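You operate a simulated robot arm through the tools that you are given. There is no shell and no other tool. Be economical: measure what you need, move in short steps, check, and stop when the job is done.

Carry out the task below with a simulated robot arm. There is one attempt and no reset: what you move stays moved.

TASK
Take the white cell and leave it on top of the green cable coil. Then switch the contact slide on. Then take the orange cell and put it on top of the grey cable coil.

It is judged by the outcome, as a careful person would: the job done as asked, and still so three seconds after it is handed in. It fails if anything else is knocked over, pushed out of place, dropped, spilled or broken.

THE ROBOT
A 7-joint arm with a two-finger parallel gripper, fixed in place. Base frame: the origin is at the foot of the arm, x ahead of it, y to its left, z up; the work surface is at about z = 0. Lengths are in mm, angles in rad, forces in N, time in s.
With the tool pointing down near the work surface it reaches from about 220 to 580 mm from the base axis. Its first joint turns from -1.152 to 1.152 rad. Payload 2.5 kg.
Tool frame: the origin (TCP) lies between the finger pads and is the grasp point; the fingertips stand 23 mm ahead of it; z points along the fingers, y is the line along which they close. The gripper opens to 94 mm. The fingers are 38 mm wide and 10 mm thick; the gripper's body (54 by 96 mm) begins 39 mm behind the TCP.
Orientation is told as [roll, pitch, yaw] about the base's x, y, z axes, in that order, counted from this pose: with the fingers straight down and closing along the base's y, the tool's x points along the base's -x, its y along +y and its z along -z.

THE INTERFACE
- The arm moves only by the tool play_rows. Its argument "plan" is a list of rows, each an object (a shift or turn left out is 0, a gripper value left out holds the last) with "offset": the shift along the tool's x, y, z in units of 200 mm (1.0 is 200 mm), a list of three; "rotation": the turn, a rotation vector about the tool's x, y, z in units of 60 degrees (1.0 is 60 degrees), a list of three; "claw": the gripper command, from -1 (shut) to 1 (fully open), values between in proportion. In form: [{"offset": [tx, ty, tz], "rotation": [ax, ay, az], "claw": claw}, ...]. A call has 1 to 8 rows; each row is the pose to reach, as a shift and turn from the pose commanded when the call began, along the tool's axes at that moment. A call with a number of a shift or a turn outside -1 to 1 is refused whole. A row lasts 0.2 s, in which the tool goes at most 50 mm and 0.15 rad; a call with a longer step from one row to the next is refused whole, and so is a gripper value outside its range. A pose out of reach is approached as far as the arm can. The call stops where the force on the tool passes 40 N (or 10 N more than at its start, if that is more) or the arm is blocked; 0.2 s more then pass. The fingers move at their own pace (about 108 mm/s each) and stop on an object; they squeeze with about 39 N. The grip force told is the motor's: it shows also when the fingers shut on nothing. Time passes only in rows, and 0.2 s behind the last, so rows that repeat a pose let the fingers close. It gives the time, the measured TCP pose, the force on the tool (base axes), the opening and the grip force at its end, in the units of the frame above (readings bear some noise).
- Cameras (640 x 400 px; columns grow to the right, rows downward): "scene" is fixed at [122.1, -388.8, 548.3]; the picture's right is [0.89, -0.46, 0.00], its down [-0.24, -0.46, -0.85] and it looks along [0.40, 0.76, -0.52] (base axes); focal length 214 px, centre (320, 200). "wrist" rides on the gripper at [-39, 0, -44] in the tool frame; the picture's right is [0.00, -1.00, 0.00], its down [0.97, 0.00, -0.24] and it looks along [0.24, 0.00, 0.97] (tool axes); focal length 218 px, centre (320, 200).
- grab_frame(camera): a new picture of that camera. No time passes.
- measure_at(camera, pixels): for up to 12 pixels [column, row] of the newest picture of that camera ("zoom" is the newest enlarged one), the place [x, y, z] in the base frame of the surface seen there, good to about 2 mm, but the place of the scene camera against the robot may be out by one fixed shift of up to 18 mm in any direction. No time passes.
- inspect(camera, box): a new picture of the part [left, top, right, bottom] of that camera's present view, enlarged. No time passes.
- finish_job(): hands the job in; it is judged then, once.

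Work in short steps. Measure before you move; look again where a grasp or a placing could have gone wrong, and mend it. You have 80 turns and 34 pictures in all, the two below and enlarged ones among them. Open the gripper and draw the arm clear of the work before you hand the job in, unless the task says otherwise; then end with one line.

The tools are called by a JSON object that holds its "op" and its "data". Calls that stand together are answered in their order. play_rows: Moves the arm, as the interface text tells. Its arguments: {"type":"object","properties":{"plan":{"type":"array","items":{"type":"object","properties":{"offset":{"type":"array","items":{"type":"number"}},"rotation":{"type":"array","items":{"type":"number"}},"claw":{"type":"number"}}}}},"required":["plan"]} The other tools are called the same way: grab_frame (camera) takes a picture; measure_at (camera, pixels) gives the place of the surface under pixels of a picture; inspect (camera, box) takes an enlarged picture of a part of a camera's view; finish_job () hands the job in.

At the start:

```text
time_s: 0.0
tool_pos: [331.8, 71.8, 506.3]
tool_rot: [0.0, -0.002, 0.002]
ft_force: [0.5, -0.6, 0.5]
grip_width: 94.1
gripper_force: 0.0
```

scene: 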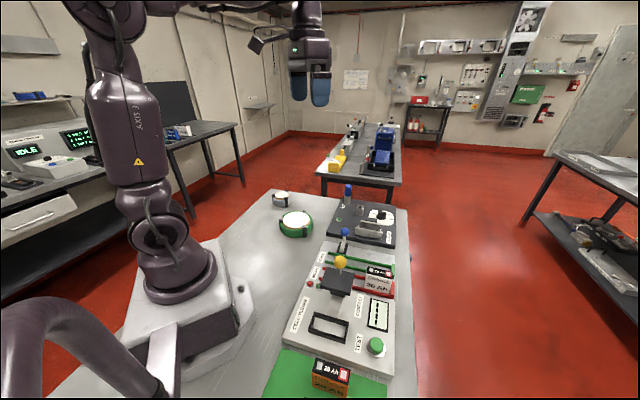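
wrist: 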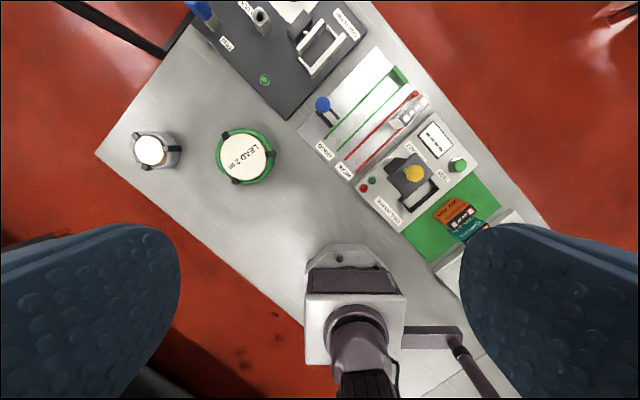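

The wrist view shows the two coils (grey at 150,150, green at 245,157) and a bench of devices. I zoom in to identify the cells and the contact slide.

{"op": "inspect", "data": {"camera": "wrist", "box": [280, 60, 520, 260]}}

{"op": "inspect", "data": {"camera": "scene", "box": [250, 170, 420, 400]}}

{"op": "inspect", "data": {"camera": "wrist", "box": [170, 0, 400, 130]}}

```text
2.00 times, centred on (400, 160) of wrist
```

zoom: 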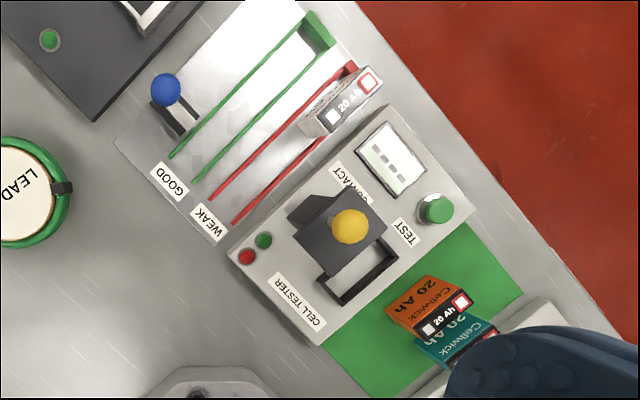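

```text
1.74 times, centred on (335, 285) of scene
```

zoom: 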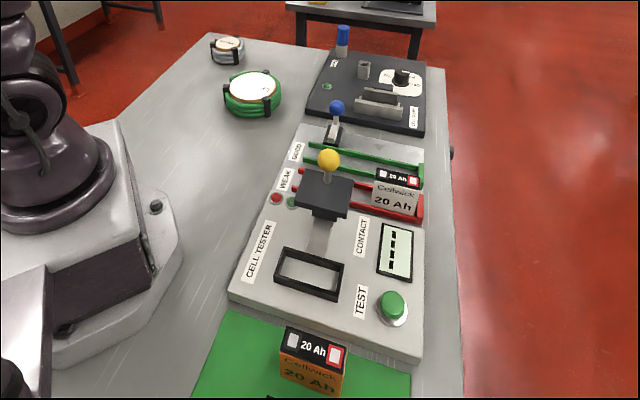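

```text
2.78 times, centred on (285, 65) of wrist
```

zoom: 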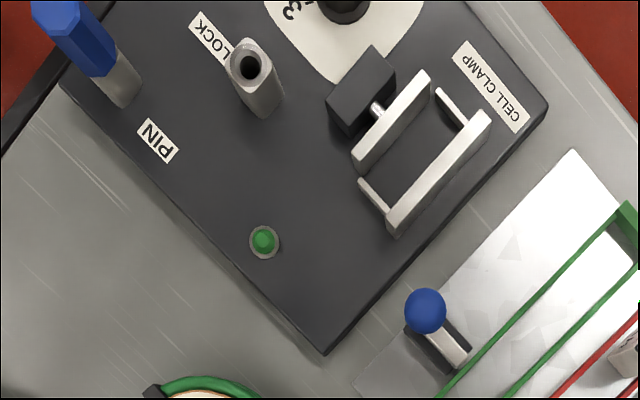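

I'll measure the main parts with the wrist camera.

{"op": "grab_frame", "data": {"camera": "wrist"}}

{"op": "measure_at", "data": {"camera": "wrist", "pixels": [[149, 150], [246, 158], [415, 173], [402, 118], [420, 100], [449, 208], [463, 216], [415, 198], [322, 104], [230, 250], [375, 182], [440, 190]]}}

```text
28 pictures are left
```

wrist: 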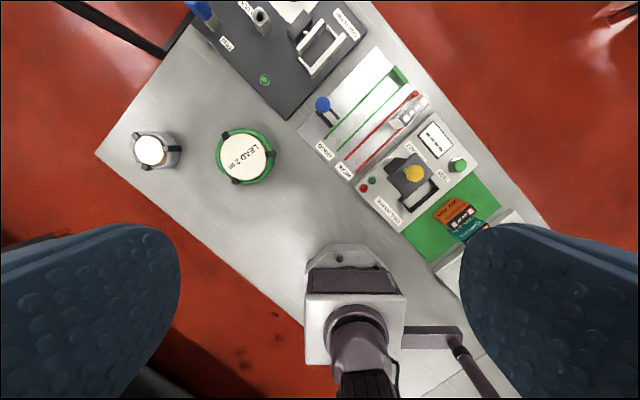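

```text
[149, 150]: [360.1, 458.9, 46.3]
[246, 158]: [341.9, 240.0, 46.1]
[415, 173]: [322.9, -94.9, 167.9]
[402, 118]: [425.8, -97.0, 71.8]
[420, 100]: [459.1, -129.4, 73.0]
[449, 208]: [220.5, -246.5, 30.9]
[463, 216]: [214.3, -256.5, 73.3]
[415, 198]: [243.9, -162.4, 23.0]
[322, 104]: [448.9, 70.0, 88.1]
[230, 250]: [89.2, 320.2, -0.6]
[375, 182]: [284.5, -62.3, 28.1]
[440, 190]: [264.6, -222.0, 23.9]
```

The white cell sits in the WEAK rail near (442,-113), top z≈72. I move to above it for a closer look.

{"op": "play_rows", "data": {"plan": [{"offset": [-0.06, -0.14, 0.12]}, {"offset": [-0.12, -0.28, 0.24]}, {"offset": [-0.18, -0.42, 0.36]}, {"offset": [-0.24, -0.56, 0.48]}, {"offset": [-0.3, -0.7, 0.6]}, {"offset": [-0.36, -0.84, 0.72]}, {"offset": [-0.36, -0.84, 0.8]}]}}

{"op": "grab_frame", "data": {"camera": "wrist"}}

```text
time_s: 1.6
tool_pos: [407.0, -94.5, 345.4]
tool_rot: [0.002, -0.001, 0.001]
ft_force: [0.4, 0.0, -0.1]
grip_width: 94.1
gripper_force: 0.2
```

```text
27 pictures are left
```

wrist: 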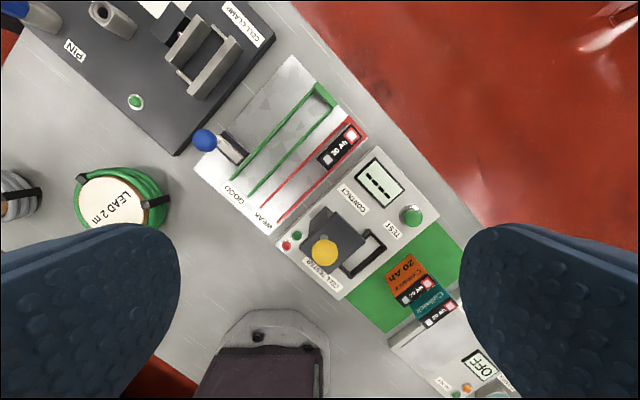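

{"op": "inspect", "data": {"camera": "wrist", "box": [260, 100, 420, 220]}}

{"op": "inspect", "data": {"camera": "wrist", "box": [260, 180, 500, 400]}}

{"op": "measure_at", "data": {"camera": "wrist", "pixels": [[318, 158], [329, 167], [346, 124], [358, 133], [339, 145], [325, 250], [306, 228], [360, 238], [350, 262], [382, 248], [300, 205], [330, 118]]}}

```text
3.33 times, centred on (340, 160) of wrist
```

zoom: 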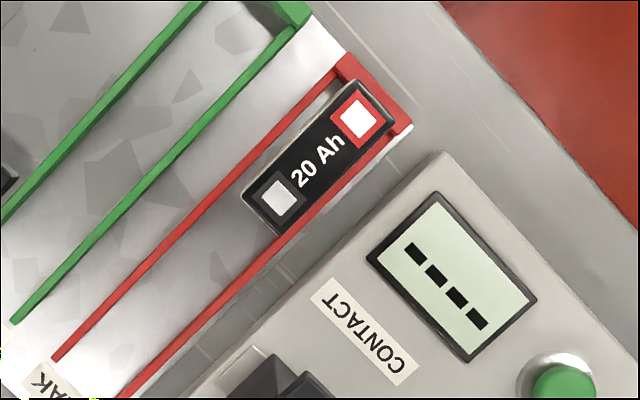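

```text
1.82 times, centred on (380, 290) of wrist
```

zoom: 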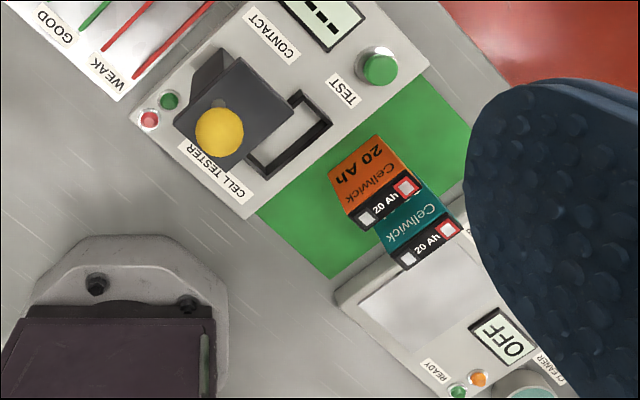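

```text
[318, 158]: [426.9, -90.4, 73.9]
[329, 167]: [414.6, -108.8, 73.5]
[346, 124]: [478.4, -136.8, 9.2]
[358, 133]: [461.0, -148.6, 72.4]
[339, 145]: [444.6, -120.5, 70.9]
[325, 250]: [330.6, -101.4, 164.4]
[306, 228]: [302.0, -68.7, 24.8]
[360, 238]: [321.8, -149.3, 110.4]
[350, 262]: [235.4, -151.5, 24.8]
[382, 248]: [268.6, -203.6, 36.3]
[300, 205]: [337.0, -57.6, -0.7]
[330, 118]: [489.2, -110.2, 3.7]
```

The white cell's top is centred near (444,-121), about 64×22 mm, with the long axis at about -46°. I turn the tool to close across its short side and descend to z≈195 with a half-open gripper.

{"op": "play_rows", "data": {"plan": [{"offset": [-0.03, -0.022, 0.125], "rotation": [0, 0, 0.128], "claw": 0.1}, {"offset": [-0.061, -0.044, 0.25], "rotation": [0, 0, 0.256]}, {"offset": [-0.092, -0.066, 0.375], "rotation": [0, 0, 0.384]}, {"offset": [-0.122, -0.088, 0.5], "rotation": [0, 0, 0.512]}, {"offset": [-0.153, -0.11, 0.625], "rotation": [0, 0, 0.64]}, {"offset": [-0.183, -0.1325, 0.75], "rotation": [0, 0, 0.767]}, {"offset": [-0.183, -0.1325, 0.75], "rotation": [0, 0, 0.767]}]}}

{"op": "grab_frame", "data": {"camera": "wrist"}}

```text
time_s: 3.2
tool_pos: [443.1, -121.4, 198.0]
tool_rot: [0.004, -0.003, -0.803]
ft_force: [-0.3, 0.3, 0.5]
grip_width: 51.4
gripper_force: 0.1
```

```text
24 pictures are left
```

wrist: 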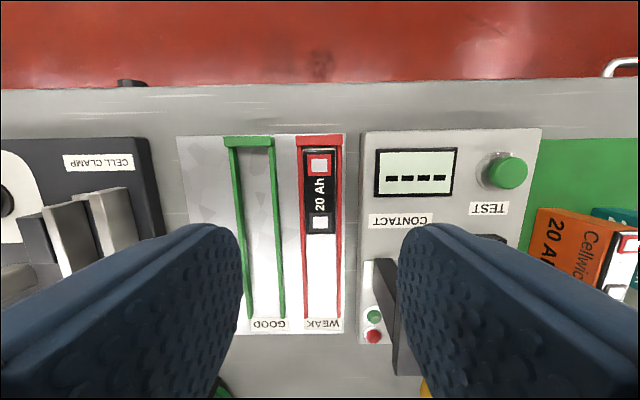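

The cell is centred (column 320) and aligned. I descend straight to z≈55 and check before closing.

{"op": "play_rows", "data": {"plan": [{"offset": [-0.01, 0, 0.2]}, {"offset": [-0.01, 0, 0.4]}, {"offset": [-0.01, 0, 0.55]}, {"offset": [-0.01, 0, 0.65]}, {"offset": [-0.01, 0, 0.715]}, {"offset": [-0.01, 0, 0.715]}]}}

{"op": "play_rows", "data": {"plan": [{"claw": -1}, {"claw": -1}, {"claw": -1}, {"claw": -1}]}}

```text
time_s: 4.6
tool_pos: [443.4, -122.6, 53.8]
tool_rot: [0.002, 0.0, -0.801]
ft_force: [-0.7, -0.1, -0.6]
grip_width: 51.5
gripper_force: 0.0
```

```text
time_s: 5.6
tool_pos: [442.1, -121.3, 53.3]
tool_rot: [0.003, 0.001, -0.802]
ft_force: [0.5, 0.9, -0.1]
grip_width: 25.7
gripper_force: 38.6
```

Gripped (25.7 mm). I lift straight up to z≈200 and check the grip.

{"op": "play_rows", "data": {"plan": [{"offset": [0, 0, -0.1]}, {"offset": [0, 0, -0.25]}, {"offset": [0, 0, -0.45]}, {"offset": [0, 0, -0.65]}, {"offset": [0, 0, -0.85]}, {"offset": [0, 0, -0.85]}]}}

{"op": "play_rows", "data": {"plan": [{"offset": [0.08, 0.045, 0]}, {"offset": [0.24, 0.135, 0]}, {"offset": [0.42, 0.235, 0]}, {"offset": [0.6, 0.335, 0]}, {"offset": [0.74, 0.41, 0]}, {"offset": [0.815, 0.454, 0]}, {"offset": [0.815, 0.454, 0]}]}}

{"op": "play_rows", "data": {"plan": [{"offset": [0.08, 0.045, 0]}, {"offset": [0.24, 0.135, 0]}, {"offset": [0.42, 0.235, 0]}, {"offset": [0.6, 0.335, 0]}, {"offset": [0.74, 0.41, 0]}, {"offset": [0.815, 0.454, 0]}, {"offset": [0.815, 0.454, 0]}]}}

{"op": "grab_frame", "data": {"camera": "wrist"}}

{"op": "grab_frame", "data": {"camera": "scene"}}

```text
time_s: 7.0
tool_pos: [442.4, -123.5, 221.6]
tool_rot: [0.002, 0.0, -0.801]
ft_force: [0.5, -0.4, -2.8]
grip_width: 25.7
gripper_force: 39.5
```

```text
time_s: 8.6
tool_pos: [394.8, 57.5, 222.9]
tool_rot: [0.002, -0.001, -0.801]
ft_force: [-0.2, -0.3, -3.5]
grip_width: 25.9
gripper_force: 38.8
```

```text
time_s: 10.2
tool_pos: [343.9, 238.1, 224.1]
tool_rot: [0.001, 0.0, -0.802]
ft_force: [-1.0, 0.5, -3.0]
grip_width: 25.9
gripper_force: 39.1
```

```text
23 pictures are left
```

wrist: 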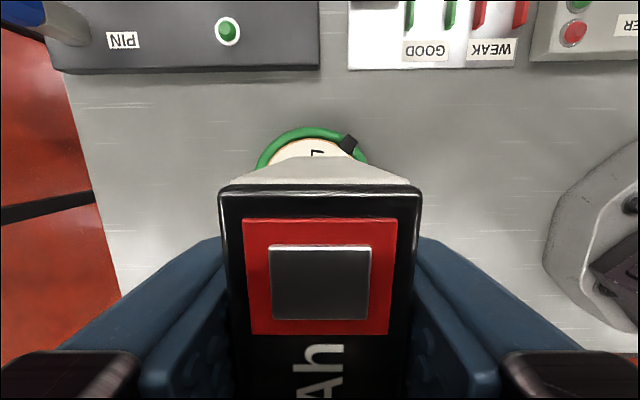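

```text
22 pictures are left
```

scene: 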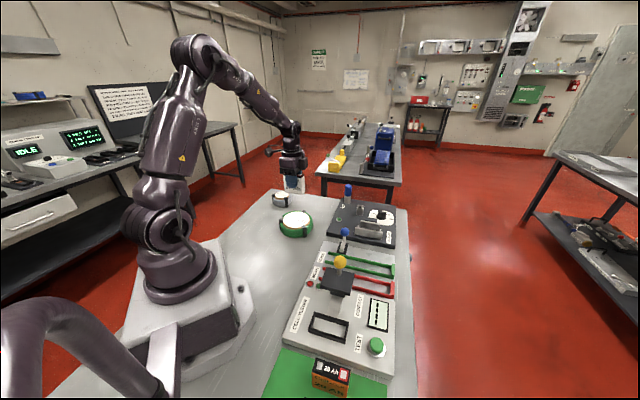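

The coil rim peeks out behind the cell, near (257..368, 130..165). I measure rim and label points to refine the coil centre.

{"op": "measure_at", "data": {"camera": "wrist", "pixels": [[312, 130], [312, 136], [275, 147], [264, 158], [362, 155], [312, 150], [348, 143], [330, 130], [285, 160], [322, 174]]}}

{"op": "inspect", "data": {"camera": "scene", "box": [255, 180, 345, 250]}}

{"op": "measure_at", "data": {"camera": "scene", "pixels": [[295, 224], [282, 199], [290, 182], [370, 285]]}}

```text
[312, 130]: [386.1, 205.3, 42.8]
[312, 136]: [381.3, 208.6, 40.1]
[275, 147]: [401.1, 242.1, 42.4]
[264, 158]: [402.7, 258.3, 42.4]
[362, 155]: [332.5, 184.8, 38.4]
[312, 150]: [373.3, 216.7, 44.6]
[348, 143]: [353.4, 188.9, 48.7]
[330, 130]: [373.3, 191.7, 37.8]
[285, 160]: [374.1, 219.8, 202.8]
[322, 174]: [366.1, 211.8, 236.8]
```

```text
5.71 times, centred on (300, 215) of scene
```

zoom: 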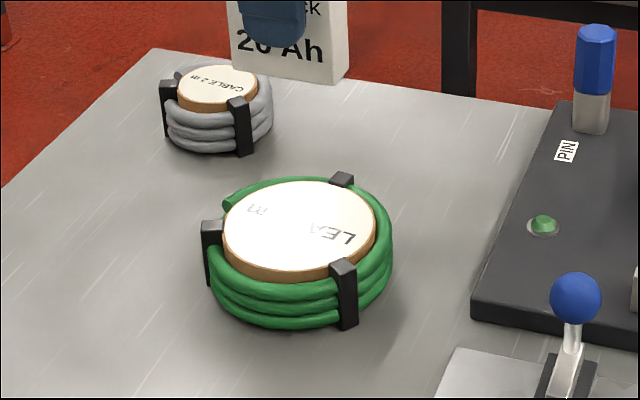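

```text
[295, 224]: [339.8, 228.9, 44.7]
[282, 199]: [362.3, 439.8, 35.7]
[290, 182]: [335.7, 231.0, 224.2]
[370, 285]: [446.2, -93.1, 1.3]
```

Fit gives the coil centre ≈(345,243), disc top z≈46. I nudge 4 mm and lower to just above, z≈101.

{"op": "play_rows", "data": {"plan": [{"offset": [0.011, 0.0175, 0.15]}, {"offset": [0.011, 0.0175, 0.35]}, {"offset": [0.011, 0.0175, 0.5]}, {"offset": [0.011, 0.0175, 0.58]}, {"offset": [0.011, 0.0175, 0.615]}, {"offset": [0.011, 0.0175, 0.615]}]}}

{"op": "inspect", "data": {"camera": "scene", "box": [255, 170, 345, 240]}}

```text
time_s: 11.6
tool_pos: [348.1, 240.6, 100.7]
tool_rot: [0.002, 0.001, -0.8]
ft_force: [-0.1, 0.6, -2.7]
grip_width: 25.8
gripper_force: 38.9
```

```text
5.71 times, centred on (300, 205) of scene
```

zoom: 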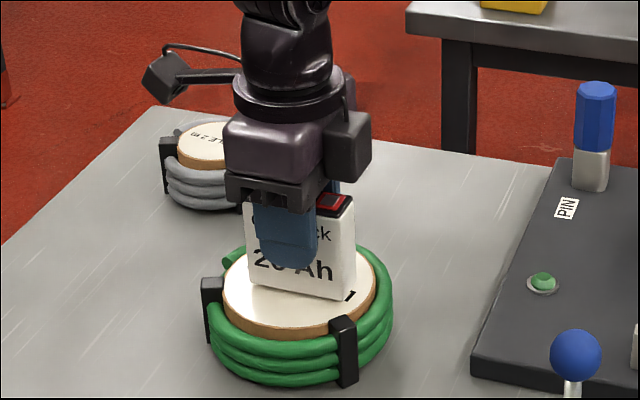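

Well-centred over the disc. I lower in small steps until contact.

{"op": "play_rows", "data": {"plan": [{"offset": [0, 0, 0.008]}, {"offset": [0, 0, 0.016]}, {"offset": [0, 0, 0.022]}, {"offset": [0, 0, 0.022]}]}}

```text
time_s: 12.6
tool_pos: [346.9, 239.5, 99.0]
tool_rot: [0.004, 0.0, -0.801]
ft_force: [-10.5, -8.1, 34.5]
grip_width: 25.6
gripper_force: 38.9
```

Contact at z≈99 with a firm push; I ease up until the force is light.

{"op": "play_rows", "data": {"plan": [{"offset": [0, 0, -0.006]}, {"offset": [0, 0, -0.01]}, {"offset": [0, 0, -0.01]}]}}

```text
time_s: 13.4
tool_pos: [346.8, 241.2, 100.0]
tool_rot: [0.002, 0.001, -0.799]
ft_force: [0.4, 0.0, -2.1]
grip_width: 25.9
gripper_force: 38.7
```

{"op": "play_rows", "data": {"plan": [{"offset": [0, 0, 0.003]}, {"offset": [0, 0, 0.003]}]}}

```text
time_s: 14.0
tool_pos: [347.6, 241.4, 98.8]
tool_rot: [0.001, 0.0, -0.8]
ft_force: [-0.3, 0.4, -2.8]
grip_width: 25.9
gripper_force: 38.9
```

{"op": "play_rows", "data": {"plan": [{"offset": [0, 0, 0.003]}, {"offset": [0, 0, 0.003]}]}}

```text
time_s: 14.6
tool_pos: [348.1, 241.8, 98.3]
tool_rot: [0.002, -0.001, -0.799]
ft_force: [-0.4, 0.3, -2.9]
grip_width: 25.8
gripper_force: 39.0
```

{"op": "play_rows", "data": {"plan": [{"offset": [0, 0, 0.004]}, {"offset": [0, 0, 0.004]}]}}

```text
time_s: 15.2
tool_pos: [347.4, 241.9, 98.0]
tool_rot: [0.003, 0.001, -0.8]
ft_force: [-2.3, -2.3, 9.4]
grip_width: 25.9
gripper_force: 38.9
```

Light contact now. I open the fingers partially and look.

{"op": "play_rows", "data": {"plan": [{"claw": -0.35}, {"claw": -0.1}, {"claw": 0.05}, {"claw": 0.05}]}}

{"op": "play_rows", "data": {"plan": [{"offset": [0, 0, -0.1]}, {"offset": [0, 0, -0.25]}, {"offset": [0, 0, -0.45]}, {"offset": [0, 0, -0.65]}, {"offset": [0, 0, -0.75]}, {"offset": [0, 0, -0.75]}]}}

{"op": "inspect", "data": {"camera": "scene", "box": [255, 170, 345, 240]}}

```text
time_s: 16.2
tool_pos: [347.6, 241.7, 98.5]
tool_rot: [0.003, 0.0, -0.801]
ft_force: [0.9, 0.0, -0.3]
grip_width: 49.5
gripper_force: 0.0
```

```text
time_s: 17.6
tool_pos: [347.3, 239.8, 249.2]
tool_rot: [0.003, 0.001, -0.801]
ft_force: [0.0, -0.7, 0.7]
grip_width: 49.3
gripper_force: 0.1
```

```text
5.71 times, centred on (300, 205) of scene
```

zoom: 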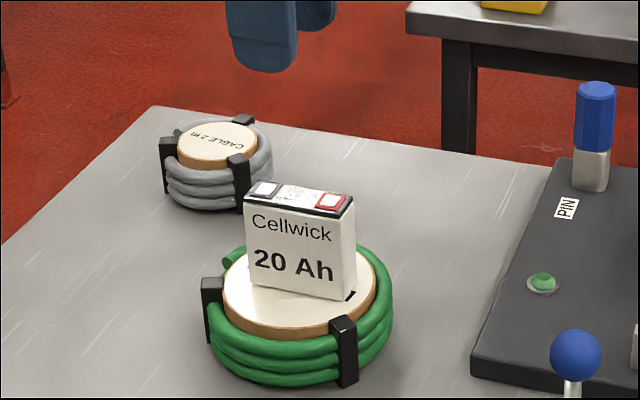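

White cell stands on the green coil. Now a close look at the tester's slide.

{"op": "inspect", "data": {"camera": "scene", "box": [280, 240, 400, 370]}}

{"op": "play_rows", "data": {"plan": [{"offset": [-0.1, -0.1, -0.05]}, {"offset": [-0.27, -0.22, -0.1]}, {"offset": [-0.44, -0.33, -0.15]}, {"offset": [-0.6, -0.44, -0.2]}, {"offset": [-0.75, -0.55, -0.25]}, {"offset": [-0.9, -0.66, -0.25]}, {"offset": [-0.98, -0.72, -0.25]}, {"offset": [-0.98, -0.72, -0.25]}]}}

{"op": "grab_frame", "data": {"camera": "wrist"}}

```text
3.08 times, centred on (340, 305) of scene
```

zoom: 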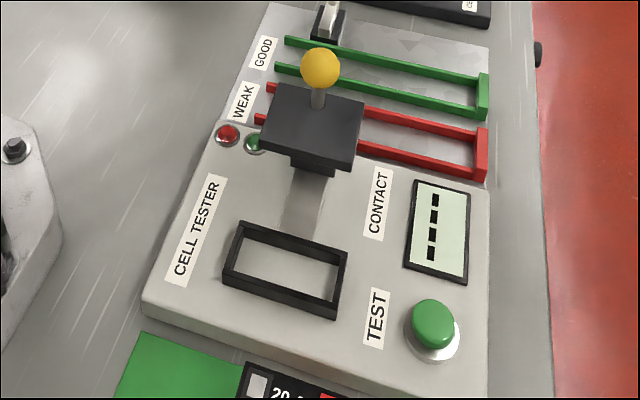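

```text
time_s: 19.4
tool_pos: [380.4, -0.4, 297.9]
tool_rot: [0.003, -0.001, -0.801]
ft_force: [0.3, -0.5, -0.3]
grip_width: 49.6
gripper_force: 0.0
```

```text
17 pictures are left
```

wrist: 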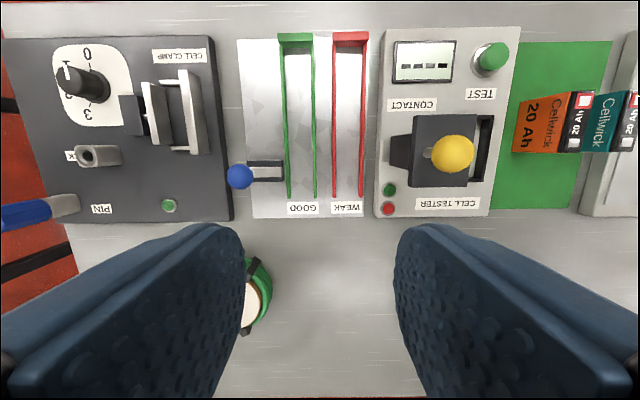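

The slide carriage (knob at 453,153) stands off the cell frame; its track leads toward the frame. I measure knob, track and frame in the newest pictures.

{"op": "measure_at", "data": {"camera": "zoom", "pixels": [[243, 225], [345, 254], [338, 310], [228, 280], [305, 235], [312, 178], [290, 290], [320, 66], [316, 100], [264, 150], [365, 98], [356, 165]]}}

{"op": "measure_at", "data": {"camera": "wrist", "pixels": [[453, 154], [413, 116], [414, 186], [472, 187], [474, 117], [484, 150], [392, 155], [428, 153], [435, 153], [471, 153]]}}

{"op": "inspect", "data": {"camera": "wrist", "box": [370, 90, 510, 220]}}

```text
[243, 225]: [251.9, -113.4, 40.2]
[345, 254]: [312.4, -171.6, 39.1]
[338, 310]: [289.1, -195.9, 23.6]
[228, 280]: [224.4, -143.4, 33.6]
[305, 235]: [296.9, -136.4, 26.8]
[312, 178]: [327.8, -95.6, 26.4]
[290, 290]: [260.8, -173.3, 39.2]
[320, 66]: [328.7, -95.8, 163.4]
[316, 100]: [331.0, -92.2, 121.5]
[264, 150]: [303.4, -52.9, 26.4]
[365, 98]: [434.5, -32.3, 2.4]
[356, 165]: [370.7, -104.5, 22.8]
```

```text
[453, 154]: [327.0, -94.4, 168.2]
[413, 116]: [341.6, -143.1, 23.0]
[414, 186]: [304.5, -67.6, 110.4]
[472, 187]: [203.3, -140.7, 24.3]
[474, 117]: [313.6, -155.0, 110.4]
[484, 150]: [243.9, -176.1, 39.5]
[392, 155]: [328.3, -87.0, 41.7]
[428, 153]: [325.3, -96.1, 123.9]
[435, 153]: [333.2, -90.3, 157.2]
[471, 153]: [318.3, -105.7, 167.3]
```

```text
3.08 times, centred on (440, 155) of wrist
```

zoom: 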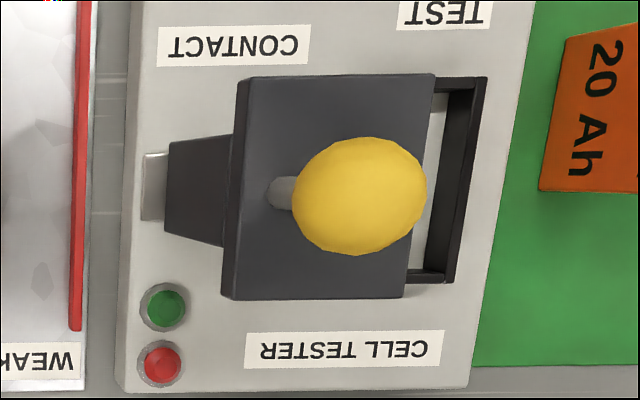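

The slide rides along the tool's y; it must go over the cell frame (toward -y tool, ~55–60 mm). I position above the knob at about (323,-103) with the gripper open 75 mm.

{"op": "play_rows", "data": {"plan": [{"offset": [-0.06, -0.2, 0], "claw": 0.6}, {"offset": [-0.12, -0.4, 0]}, {"offset": [-0.168, -0.565, 0.1]}, {"offset": [-0.168, -0.565, 0.25]}, {"offset": [-0.168, -0.565, 0.35]}, {"offset": [-0.168, -0.565, 0.35]}]}}

{"op": "grab_frame", "data": {"camera": "wrist"}}

```text
time_s: 20.8
tool_pos: [324.6, -101.5, 225.6]
tool_rot: [0.004, 0.0, -0.799]
ft_force: [-0.5, 0.5, 0.1]
grip_width: 75.6
gripper_force: 0.0
```

```text
15 pictures are left
```

wrist: 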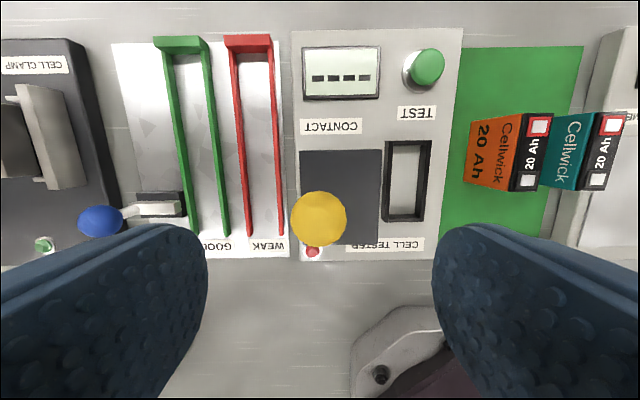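

Knob centred between the fingers (319,219). I descend to z≈151 and close on it.

{"op": "play_rows", "data": {"plan": [{"offset": [0, 0, 0.15]}, {"offset": [0, 0, 0.3]}, {"offset": [0, 0, 0.37]}, {"offset": [0, 0, 0.37]}, {"offset": [0, 0, 0.37], "claw": -1}, {"offset": [0, 0, 0.37], "claw": -1}, {"offset": [0, 0, 0.37], "claw": -1}, {"offset": [0, 0, 0.37], "claw": -1}]}}

```text
time_s: 22.6
tool_pos: [322.5, -103.3, 151.9]
tool_rot: [0.005, -0.002, -0.8]
ft_force: [4.0, 0.3, -8.5]
grip_width: 31.3
gripper_force: 45.1
```

Knob held (31 mm). I drag it 30 mm toward the frame in small steps.

{"op": "play_rows", "data": {"plan": [{"offset": [0, -0.03, 0]}, {"offset": [0, -0.06, 0]}, {"offset": [0, -0.09, 0]}, {"offset": [0, -0.12, 0]}, {"offset": [0, -0.15, 0]}, {"offset": [0, -0.15, 0]}]}}

{"op": "grab_frame", "data": {"camera": "scene"}}

```text
time_s: 24.0
tool_pos: [301.9, -124.1, 151.7]
tool_rot: [0.002, 0.0, -0.804]
ft_force: [6.3, -6.0, -19.0]
grip_width: 31.5
gripper_force: 44.7
```

```text
14 pictures are left
```

scene: 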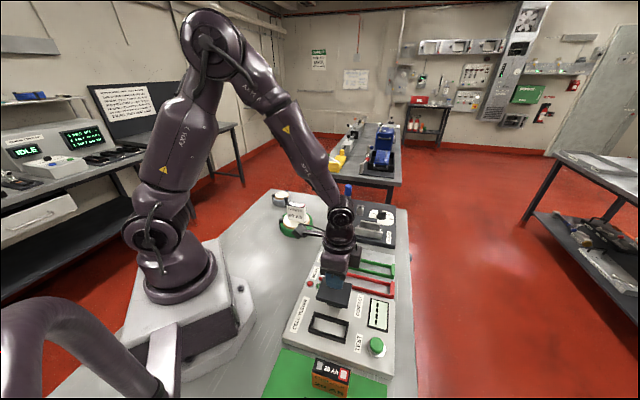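

The slide moves freely. I continue, lowering 1 mm to relieve the vertical load.

{"op": "play_rows", "data": {"plan": [{"offset": [0, -0.02, 0.004]}, {"offset": [0, -0.05, 0.006]}, {"offset": [0, -0.08, 0.006]}, {"offset": [0, -0.11, 0.006]}, {"offset": [0, -0.14, 0.006]}, {"offset": [0, -0.17, 0.006]}, {"offset": [0, -0.17, 0.006]}]}}

```text
time_s: 25.2
tool_pos: [286.9, -137.9, 152.1]
tool_rot: [0.014, -0.008, -0.792]
ft_force: [3.5, 0.4, -1.9]
grip_width: 31.4
gripper_force: 45.3
stopped in row 6: the force on the tool passed its limit (the readings are from after the stop); the commanded pose is now the measured one
```

It stopped after ~50 mm of travel, likely the end stop. I look.

{"op": "inspect", "data": {"camera": "scene", "box": [280, 240, 400, 370]}}

```text
3.08 times, centred on (340, 305) of scene
```

zoom: 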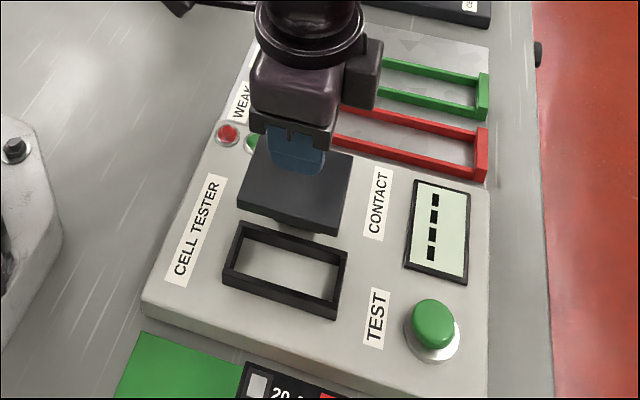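

Allowing for height parallax, the plate now sits over the frame. I push a little more to confirm it's at the stop.

{"op": "play_rows", "data": {"plan": [{"offset": [0, -0.02, 0]}, {"offset": [0, -0.04, 0]}, {"offset": [0, -0.05, 0]}]}}

```text
time_s: 25.8
tool_pos: [287.9, -137.6, 153.0]
tool_rot: [0.021, -0.012, -0.783]
ft_force: [3.2, 1.0, -2.3]
grip_width: 31.5
gripper_force: 44.8
stopped in row 2: the force on the tool passed its limit (the readings are from after the stop); the commanded pose is now the measured one
```

Hard stop confirmed. I release the knob, rise clear, and look.

{"op": "play_rows", "data": {"plan": [{"claw": -0.1}, {"claw": 0.3}, {"claw": 0.6}, {"claw": 0.6}]}}

{"op": "play_rows", "data": {"plan": [{"offset": [0, 0, -0.15]}, {"offset": [0, 0, -0.35]}, {"offset": [0, 0, -0.5]}, {"offset": [0, 0, -0.5]}]}}

{"op": "grab_frame", "data": {"camera": "wrist"}}

```text
time_s: 26.8
tool_pos: [287.0, -137.4, 150.9]
tool_rot: [0.02, -0.013, -0.784]
ft_force: [-0.4, -0.6, -0.7]
grip_width: 75.2
gripper_force: 0.1
```

```text
time_s: 27.8
tool_pos: [284.1, -140.3, 252.4]
tool_rot: [0.021, -0.013, -0.783]
ft_force: [0.5, -1.0, 0.1]
grip_width: 75.0
gripper_force: 0.1
```

```text
12 pictures are left
```

wrist: 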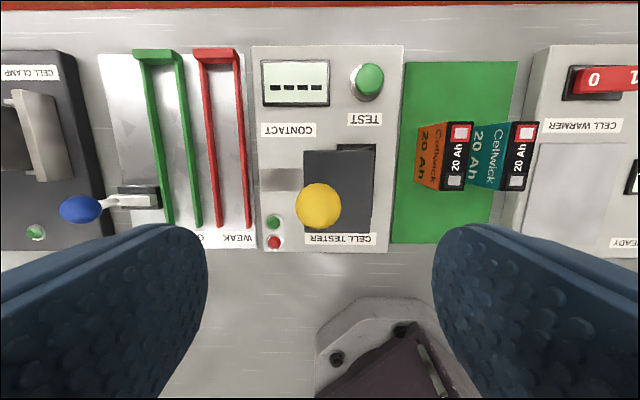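

The slide is on (track exposed behind it). Now I level the tool and move over the orange cell (455,156), narrowing the opening to ~46 mm for the gap beside the teal cell.

{"op": "play_rows", "data": {"plan": [{"offset": [-0.03, -0.17, 0], "rotation": [0.023, -0.005, 0.019], "claw": 0}, {"offset": [-0.08, -0.35, 0], "rotation": [0.023, -0.005, 0.019]}, {"offset": [-0.12, -0.52, 0], "rotation": [0.023, -0.005, 0.019]}, {"offset": [-0.145, -0.685, 0], "rotation": [0.023, -0.005, 0.019]}, {"offset": [-0.145, -0.685, 0.2], "rotation": [0.023, -0.005, 0.019]}, {"offset": [-0.145, -0.685, 0.2], "rotation": [0.023, -0.005, 0.019]}]}}

{"op": "grab_frame", "data": {"camera": "wrist"}}

```text
time_s: 29.1
tool_pos: [208.1, -254.6, 210.6]
tool_rot: [-0.004, -0.018, -0.803]
ft_force: [0.4, -0.4, -0.3]
grip_width: 46.7
gripper_force: 0.0
```

```text
11 pictures are left
```

wrist: 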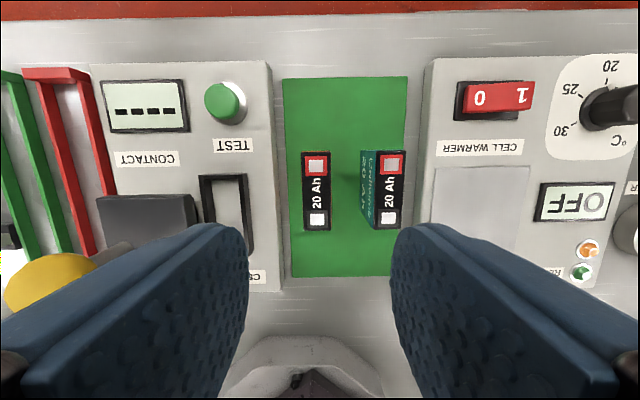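

{"op": "measure_at", "data": {"camera": "wrist", "pixels": [[317, 190], [350, 190], [290, 190], [388, 190], [304, 153], [330, 153], [306, 229], [330, 229]]}}

{"op": "play_rows", "data": {"plan": [{"offset": [-0.015, 0.012, 0.05], "rotation": [-0.004, 0.017, 0]}, {"offset": [-0.015, 0.012, 0.2], "rotation": [-0.004, 0.017, 0]}, {"offset": [-0.015, 0.012, 0.3], "rotation": [-0.004, 0.017, 0]}, {"offset": [-0.015, 0.012, 0.3], "rotation": [-0.004, 0.017, 0]}]}}

{"op": "grab_frame", "data": {"camera": "wrist"}}

```text
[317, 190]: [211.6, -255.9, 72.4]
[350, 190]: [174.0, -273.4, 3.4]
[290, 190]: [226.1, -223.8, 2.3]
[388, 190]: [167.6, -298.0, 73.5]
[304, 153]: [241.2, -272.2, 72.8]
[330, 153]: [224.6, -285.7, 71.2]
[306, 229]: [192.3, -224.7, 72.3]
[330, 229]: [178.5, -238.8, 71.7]
```

```text
time_s: 30.1
tool_pos: [214.5, -256.4, 148.7]
tool_rot: [0.0, 0.002, -0.805]
ft_force: [0.5, 1.4, -0.3]
grip_width: 46.8
gripper_force: 0.0
```

```text
10 pictures are left
```

wrist: 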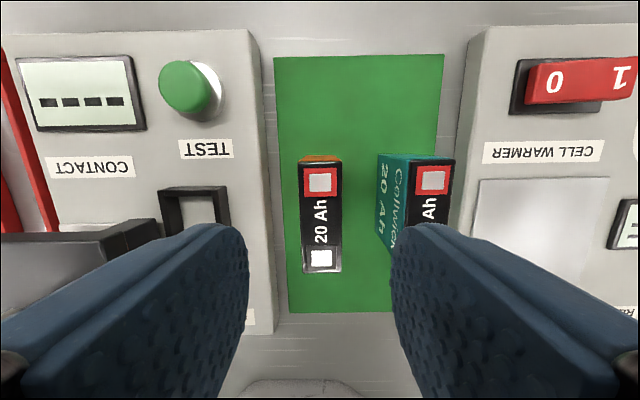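

The orange cell is aligned at column ~320. Because the grey coil is at the reach limit (r≈583), I grip ~7 mm inward of centre so the cell sticks outward. I descend to z≈53 and close.

{"op": "play_rows", "data": {"plan": [{"offset": [0.047, 0, 0.1]}, {"offset": [0.047, 0, 0.25]}, {"offset": [0.047, 0, 0.38]}, {"offset": [0.047, 0, 0.478]}, {"offset": [0.047, 0, 0.478]}]}}

{"op": "play_rows", "data": {"plan": [{"claw": -1}, {"claw": -1}, {"claw": -1}, {"claw": -1}]}}

{"op": "play_rows", "data": {"plan": [{"offset": [0, 0, -0.1]}, {"offset": [0, 0, -0.25]}, {"offset": [0, 0, -0.45]}, {"offset": [0, 0, -0.65]}, {"offset": [0, 0, -0.85]}, {"offset": [0, 0, -1.0]}, {"offset": [0, 0, -1.0]}]}}

{"op": "grab_frame", "data": {"camera": "scene"}}

```text
time_s: 31.4
tool_pos: [207.3, -251.5, 54.7]
tool_rot: [0.001, 0.0, -0.804]
ft_force: [-0.1, 0.0, -0.4]
grip_width: 47.0
gripper_force: 0.0
```

```text
time_s: 32.4
tool_pos: [207.1, -251.5, 53.9]
tool_rot: [0.0, 0.002, -0.804]
ft_force: [0.5, 0.4, 0.3]
grip_width: 25.8
gripper_force: 38.8
```

```text
time_s: 34.0
tool_pos: [208.4, -250.6, 254.4]
tool_rot: [0.0, 0.002, -0.806]
ft_force: [-0.1, 0.9, -2.8]
grip_width: 25.6
gripper_force: 39.5
```

```text
9 pictures are left
```

scene: 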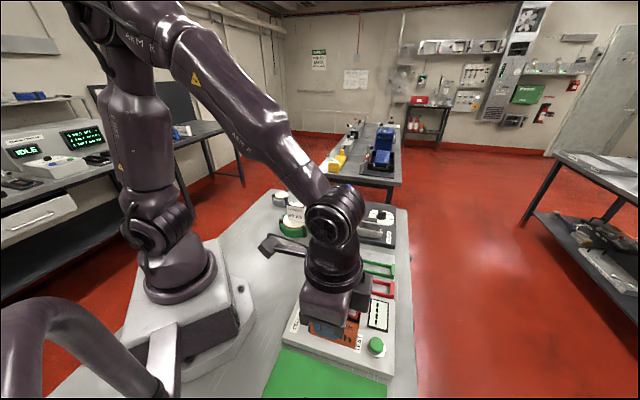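

Orange cell held. I carry it in an arc at z≈254 toward the grey coil, turning the wrist with the base.

{"op": "play_rows", "data": {"plan": [{"offset": [0.052, 0.178, 0], "rotation": [0, 0, -0.082]}, {"offset": [0.105, 0.356, 0], "rotation": [0, 0, -0.163]}, {"offset": [0.157, 0.534, 0], "rotation": [0, 0, -0.245]}, {"offset": [0.209, 0.712, 0], "rotation": [0, 0, -0.326]}, {"offset": [0.2615, 0.8895, 0], "rotation": [0, 0, -0.408]}]}}

{"op": "play_rows", "data": {"plan": [{"offset": [0.011, 0.189, 0], "rotation": [0, 0, -0.082]}, {"offset": [0.021, 0.379, 0], "rotation": [0, 0, -0.163]}, {"offset": [0.032, 0.568, 0], "rotation": [0, 0, -0.245]}, {"offset": [0.042, 0.758, 0], "rotation": [0, 0, -0.326]}, {"offset": [0.053, 0.947, 0], "rotation": [0, 0, -0.408]}]}}

{"op": "play_rows", "data": {"plan": [{"offset": [-0.019, 0.179, 0], "rotation": [0, 0, -0.082]}, {"offset": [-0.038, 0.358, 0], "rotation": [0, 0, -0.163]}, {"offset": [-0.057, 0.538, 0], "rotation": [0, 0, -0.245]}, {"offset": [-0.076, 0.717, 0], "rotation": [0, 0, -0.326]}, {"offset": [-0.095, 0.896, 0], "rotation": [0, 0, -0.408]}]}}

{"op": "play_rows", "data": {"plan": [{"offset": [-0.06, 0.149, 0], "rotation": [0, 0, -0.082]}, {"offset": [-0.12, 0.298, 0], "rotation": [0, 0, -0.163]}, {"offset": [-0.181, 0.447, 0], "rotation": [0, 0, -0.245]}, {"offset": [-0.241, 0.596, 0], "rotation": [0, 0, -0.326]}, {"offset": [-0.301, 0.745, 0], "rotation": [0, 0, -0.408]}, {"offset": [-0.301, 0.745, 0], "rotation": [0, 0, -0.408]}]}}

{"op": "grab_frame", "data": {"camera": "wrist"}}

```text
time_s: 35.1
tool_pos: [299.4, -88.2, 254.1]
tool_rot: [0.002, 0.002, -0.377]
ft_force: [0.1, -0.5, -2.8]
grip_width: 25.9
gripper_force: 38.9
```

```text
time_s: 36.4
tool_pos: [359.9, 91.0, 253.5]
tool_rot: [0.001, 0.001, 0.053]
ft_force: [-0.4, -0.2, -3.6]
grip_width: 26.0
gripper_force: 38.9
```

```text
time_s: 37.5
tool_pos: [368.7, 269.2, 253.7]
tool_rot: [0.002, 0.0, 0.477]
ft_force: [0.6, -1.4, -2.5]
grip_width: 26.0
gripper_force: 39.5
```

```text
time_s: 39.0
tool_pos: [353.7, 430.9, 253.7]
tool_rot: [0.001, 0.0, 0.907]
ft_force: [0.5, 0.0, -2.2]
grip_width: 25.9
gripper_force: 38.8
```

```text
8 pictures are left
```

wrist: 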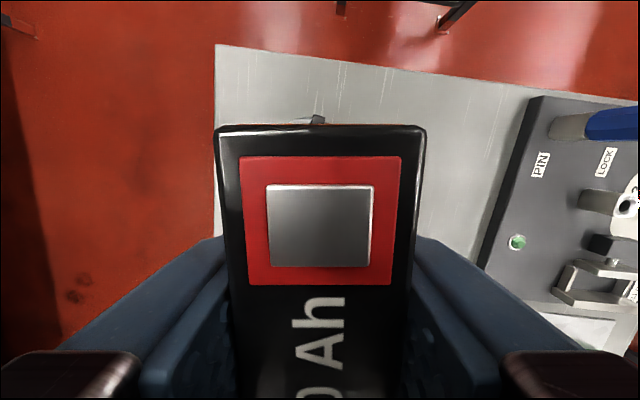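

{"op": "measure_at", "data": {"camera": "wrist", "pixels": [[300, 118], [318, 119], [290, 122], [310, 121]]}}

{"op": "inspect", "data": {"camera": "scene", "box": [255, 170, 345, 240]}}

{"op": "measure_at", "data": {"camera": "zoom", "pixels": [[181, 145], [255, 145], [218, 124], [218, 160], [217, 142], [226, 285], [373, 285], [290, 322], [163, 160], [270, 155], [270, 140], [172, 185]]}}

```text
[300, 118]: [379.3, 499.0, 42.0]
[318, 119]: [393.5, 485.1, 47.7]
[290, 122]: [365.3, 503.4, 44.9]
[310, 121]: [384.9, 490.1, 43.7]
```

```text
5.71 times, centred on (300, 205) of scene
```

zoom: 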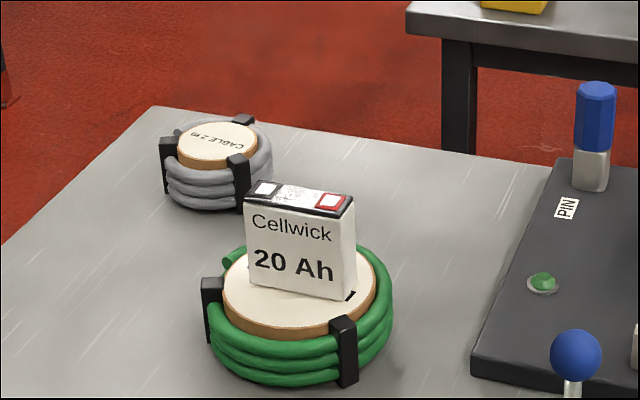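

```text
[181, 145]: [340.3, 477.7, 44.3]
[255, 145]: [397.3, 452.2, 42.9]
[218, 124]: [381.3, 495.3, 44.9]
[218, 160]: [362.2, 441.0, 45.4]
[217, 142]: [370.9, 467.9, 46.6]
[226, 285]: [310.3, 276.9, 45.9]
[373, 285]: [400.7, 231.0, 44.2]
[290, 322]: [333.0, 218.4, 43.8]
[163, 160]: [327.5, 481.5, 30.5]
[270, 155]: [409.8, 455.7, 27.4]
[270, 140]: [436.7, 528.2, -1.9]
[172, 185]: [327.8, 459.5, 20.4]
```

Grey disc centre ≈ (361,457) after correcting the scene shift with the green coil. I move the TCP to (357,452) so the cell centre is over it, and lower to z≈104.

{"op": "play_rows", "data": {"plan": [{"offset": [-0.093, 0.052, 0.0]}, {"offset": [-0.093, 0.052, 0.2]}, {"offset": [-0.093, 0.052, 0.4]}, {"offset": [-0.093, 0.052, 0.6]}, {"offset": [-0.093, 0.052, 0.7]}, {"offset": [-0.093, 0.052, 0.745]}, {"offset": [-0.093, 0.052, 0.745]}]}}

{"op": "inspect", "data": {"camera": "scene", "box": [250, 165, 320, 220]}}

{"op": "grab_frame", "data": {"camera": "wrist"}}

```text
time_s: 40.5
tool_pos: [357.4, 452.0, 104.8]
tool_rot: [0.0, -0.001, 0.904]
ft_force: [0.4, 0.4, -2.0]
grip_width: 26.2
gripper_force: 39.3
```

```text
7.27 times, centred on (285, 192) of scene
```

zoom: 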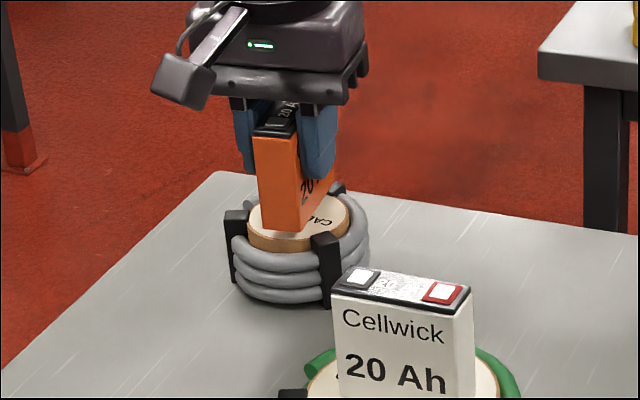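

```text
5 pictures are left
```

wrist: 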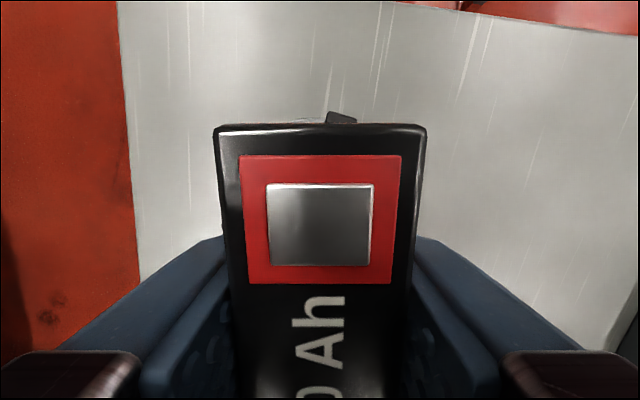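

I verify the cell's position against the disc by relative measurement in the same zoom.

{"op": "measure_at", "data": {"camera": "zoom", "pixels": [[266, 215], [297, 224], [259, 145], [297, 145], [299, 200], [325, 190], [252, 220], [345, 220], [299, 240], [320, 203], [275, 232], [282, 222]]}}

```text
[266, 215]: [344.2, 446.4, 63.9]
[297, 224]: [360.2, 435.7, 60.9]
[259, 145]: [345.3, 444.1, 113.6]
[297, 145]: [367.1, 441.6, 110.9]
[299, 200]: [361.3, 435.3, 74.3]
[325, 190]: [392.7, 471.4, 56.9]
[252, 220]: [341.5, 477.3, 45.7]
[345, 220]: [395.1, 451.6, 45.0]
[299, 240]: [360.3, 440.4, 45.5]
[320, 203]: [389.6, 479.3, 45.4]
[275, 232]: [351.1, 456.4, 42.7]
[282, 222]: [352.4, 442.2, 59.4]
```

Cell centre is ~5 mm outward of the disc centre; I shift (-4,-2.5) and lower slowly.

{"op": "play_rows", "data": {"plan": [{"offset": [0.022, 0.008, 0]}, {"offset": [0.022, 0.008, 0.01]}, {"offset": [0.022, 0.008, 0.018]}, {"offset": [0.022, 0.008, 0.022]}, {"offset": [0.022, 0.008, 0.022]}]}}

```text
time_s: 41.8
tool_pos: [353.1, 448.9, 101.1]
tool_rot: [0.003, 0.0, 0.906]
ft_force: [0.3, -0.7, -3.7]
grip_width: 25.9
gripper_force: 39.1
```

{"op": "play_rows", "data": {"plan": [{"offset": [0, 0, 0.004]}, {"offset": [0, 0, 0.007]}, {"offset": [0, 0, 0.007]}]}}

```text
time_s: 42.5
tool_pos: [353.2, 449.5, 100.8]
tool_rot: [0.002, 0.001, 0.906]
ft_force: [-0.5, 0.6, -2.7]
grip_width: 25.7
gripper_force: 39.1
```

{"op": "play_rows", "data": {"plan": [{"offset": [0, 0, 0.004]}, {"offset": [0, 0, 0.006]}, {"offset": [0, 0, 0.006]}]}}

```text
time_s: 43.4
tool_pos: [354.1, 449.6, 98.9]
tool_rot: [0.0, -0.002, 0.905]
ft_force: [-1.2, 0.1, 2.0]
grip_width: 25.7
gripper_force: 39.4
```

Contact is beginning (+2 N). A touch more, then release and check.

{"op": "play_rows", "data": {"plan": [{"offset": [0, 0, 0.002]}, {"offset": [0, 0, 0.002]}]}}

{"op": "play_rows", "data": {"plan": [{"claw": -0.4}, {"claw": -0.2}, {"claw": 0.1}, {"claw": 0.1}]}}

{"op": "play_rows", "data": {"plan": [{"offset": [0, 0, -0.1]}, {"offset": [0, 0, -0.25]}, {"offset": [0, 0, -0.45]}, {"offset": [0, 0, -0.65]}, {"offset": [0, 0, -0.8]}, {"offset": [0, 0, -0.8]}]}}

{"op": "inspect", "data": {"camera": "scene", "box": [240, 165, 350, 250]}}

```text
time_s: 44.0
tool_pos: [353.4, 450.3, 100.1]
tool_rot: [0.0, 0.0, 0.905]
ft_force: [-0.3, -1.9, 7.4]
grip_width: 25.5
gripper_force: 39.0
```

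```text
time_s: 45.0
tool_pos: [353.5, 449.6, 97.9]
tool_rot: [0.004, -0.002, 0.903]
ft_force: [0.8, 0.2, -0.1]
grip_width: 51.7
gripper_force: 0.1
```

```text
time_s: 46.4
tool_pos: [353.0, 451.3, 260.1]
tool_rot: [0.001, 0.0, 0.906]
ft_force: [0.0, -0.3, 0.2]
grip_width: 51.8
gripper_force: 0.1
```

```text
4.71 times, centred on (295, 208) of scene
```

zoom: 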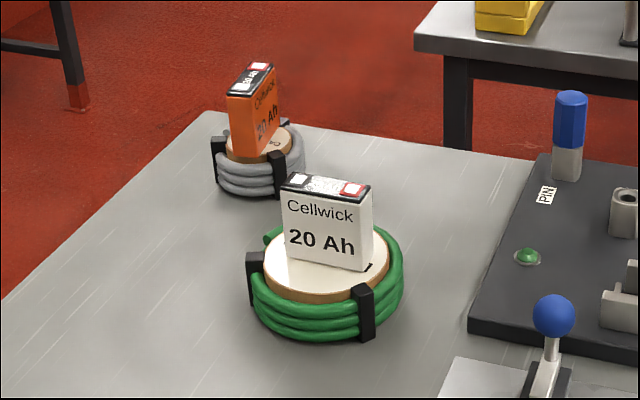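

Both cells stand on their coils. I draw the arm back and clear, then take one last overall look.

{"op": "play_rows", "data": {"plan": [{"offset": [0, 0, -0.2], "claw": 1}, {"offset": [0.1, 0, -0.4]}, {"offset": [0.25, 0, -0.5]}, {"offset": [0.45, 0, -0.55]}, {"offset": [0.6, 0, -0.6]}, {"offset": [0.7, 0, -0.6]}, {"offset": [0.7, 0, -0.6]}]}}

{"op": "grab_frame", "data": {"camera": "scene"}}

{"op": "inspect", "data": {"camera": "scene", "box": [250, 180, 420, 390]}}

```text
time_s: 48.0
tool_pos: [266.8, 339.5, 379.5]
tool_rot: [0.003, -0.002, 0.907]
ft_force: [0.4, -0.1, 0.5]
grip_width: 94.0
gripper_force: 0.0
```

```text
3 pictures are left
```

scene: 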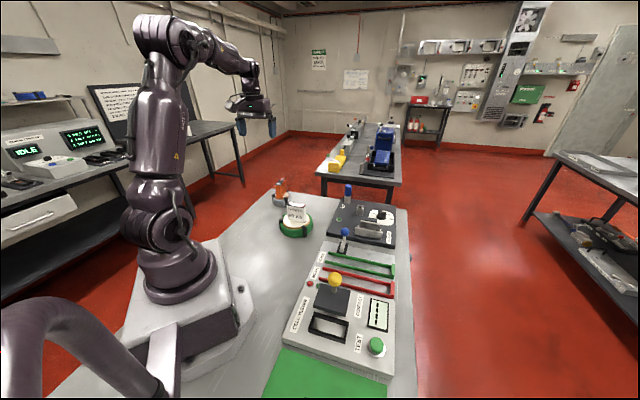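

```text
1.90 times, centred on (335, 285) of scene
```

zoom: 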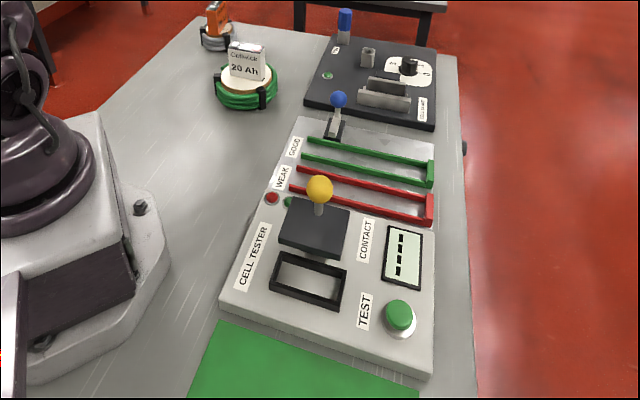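

{"op": "measure_at", "data": {"camera": "scene", "pixels": [[335, 279]]}}

```text
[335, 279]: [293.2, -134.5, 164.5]
```

The knob now reads (293,-135), up from (329,-96), so it moved 52 mm and has stayed at its stop. Both cells are standing and the arm is clear, so I'm handing in.

{"op": "finish_job", "data": {}}

```text
The job is handed in.
```

I've handed the job in: the white cell is on the green coil, the contact slide is pushed over the cell frame to its end stop, and the orange cell is on the grey coil. There is no on/off marking on the slide, so I took "on" to be the position over the frame. The tester's display showed no change.
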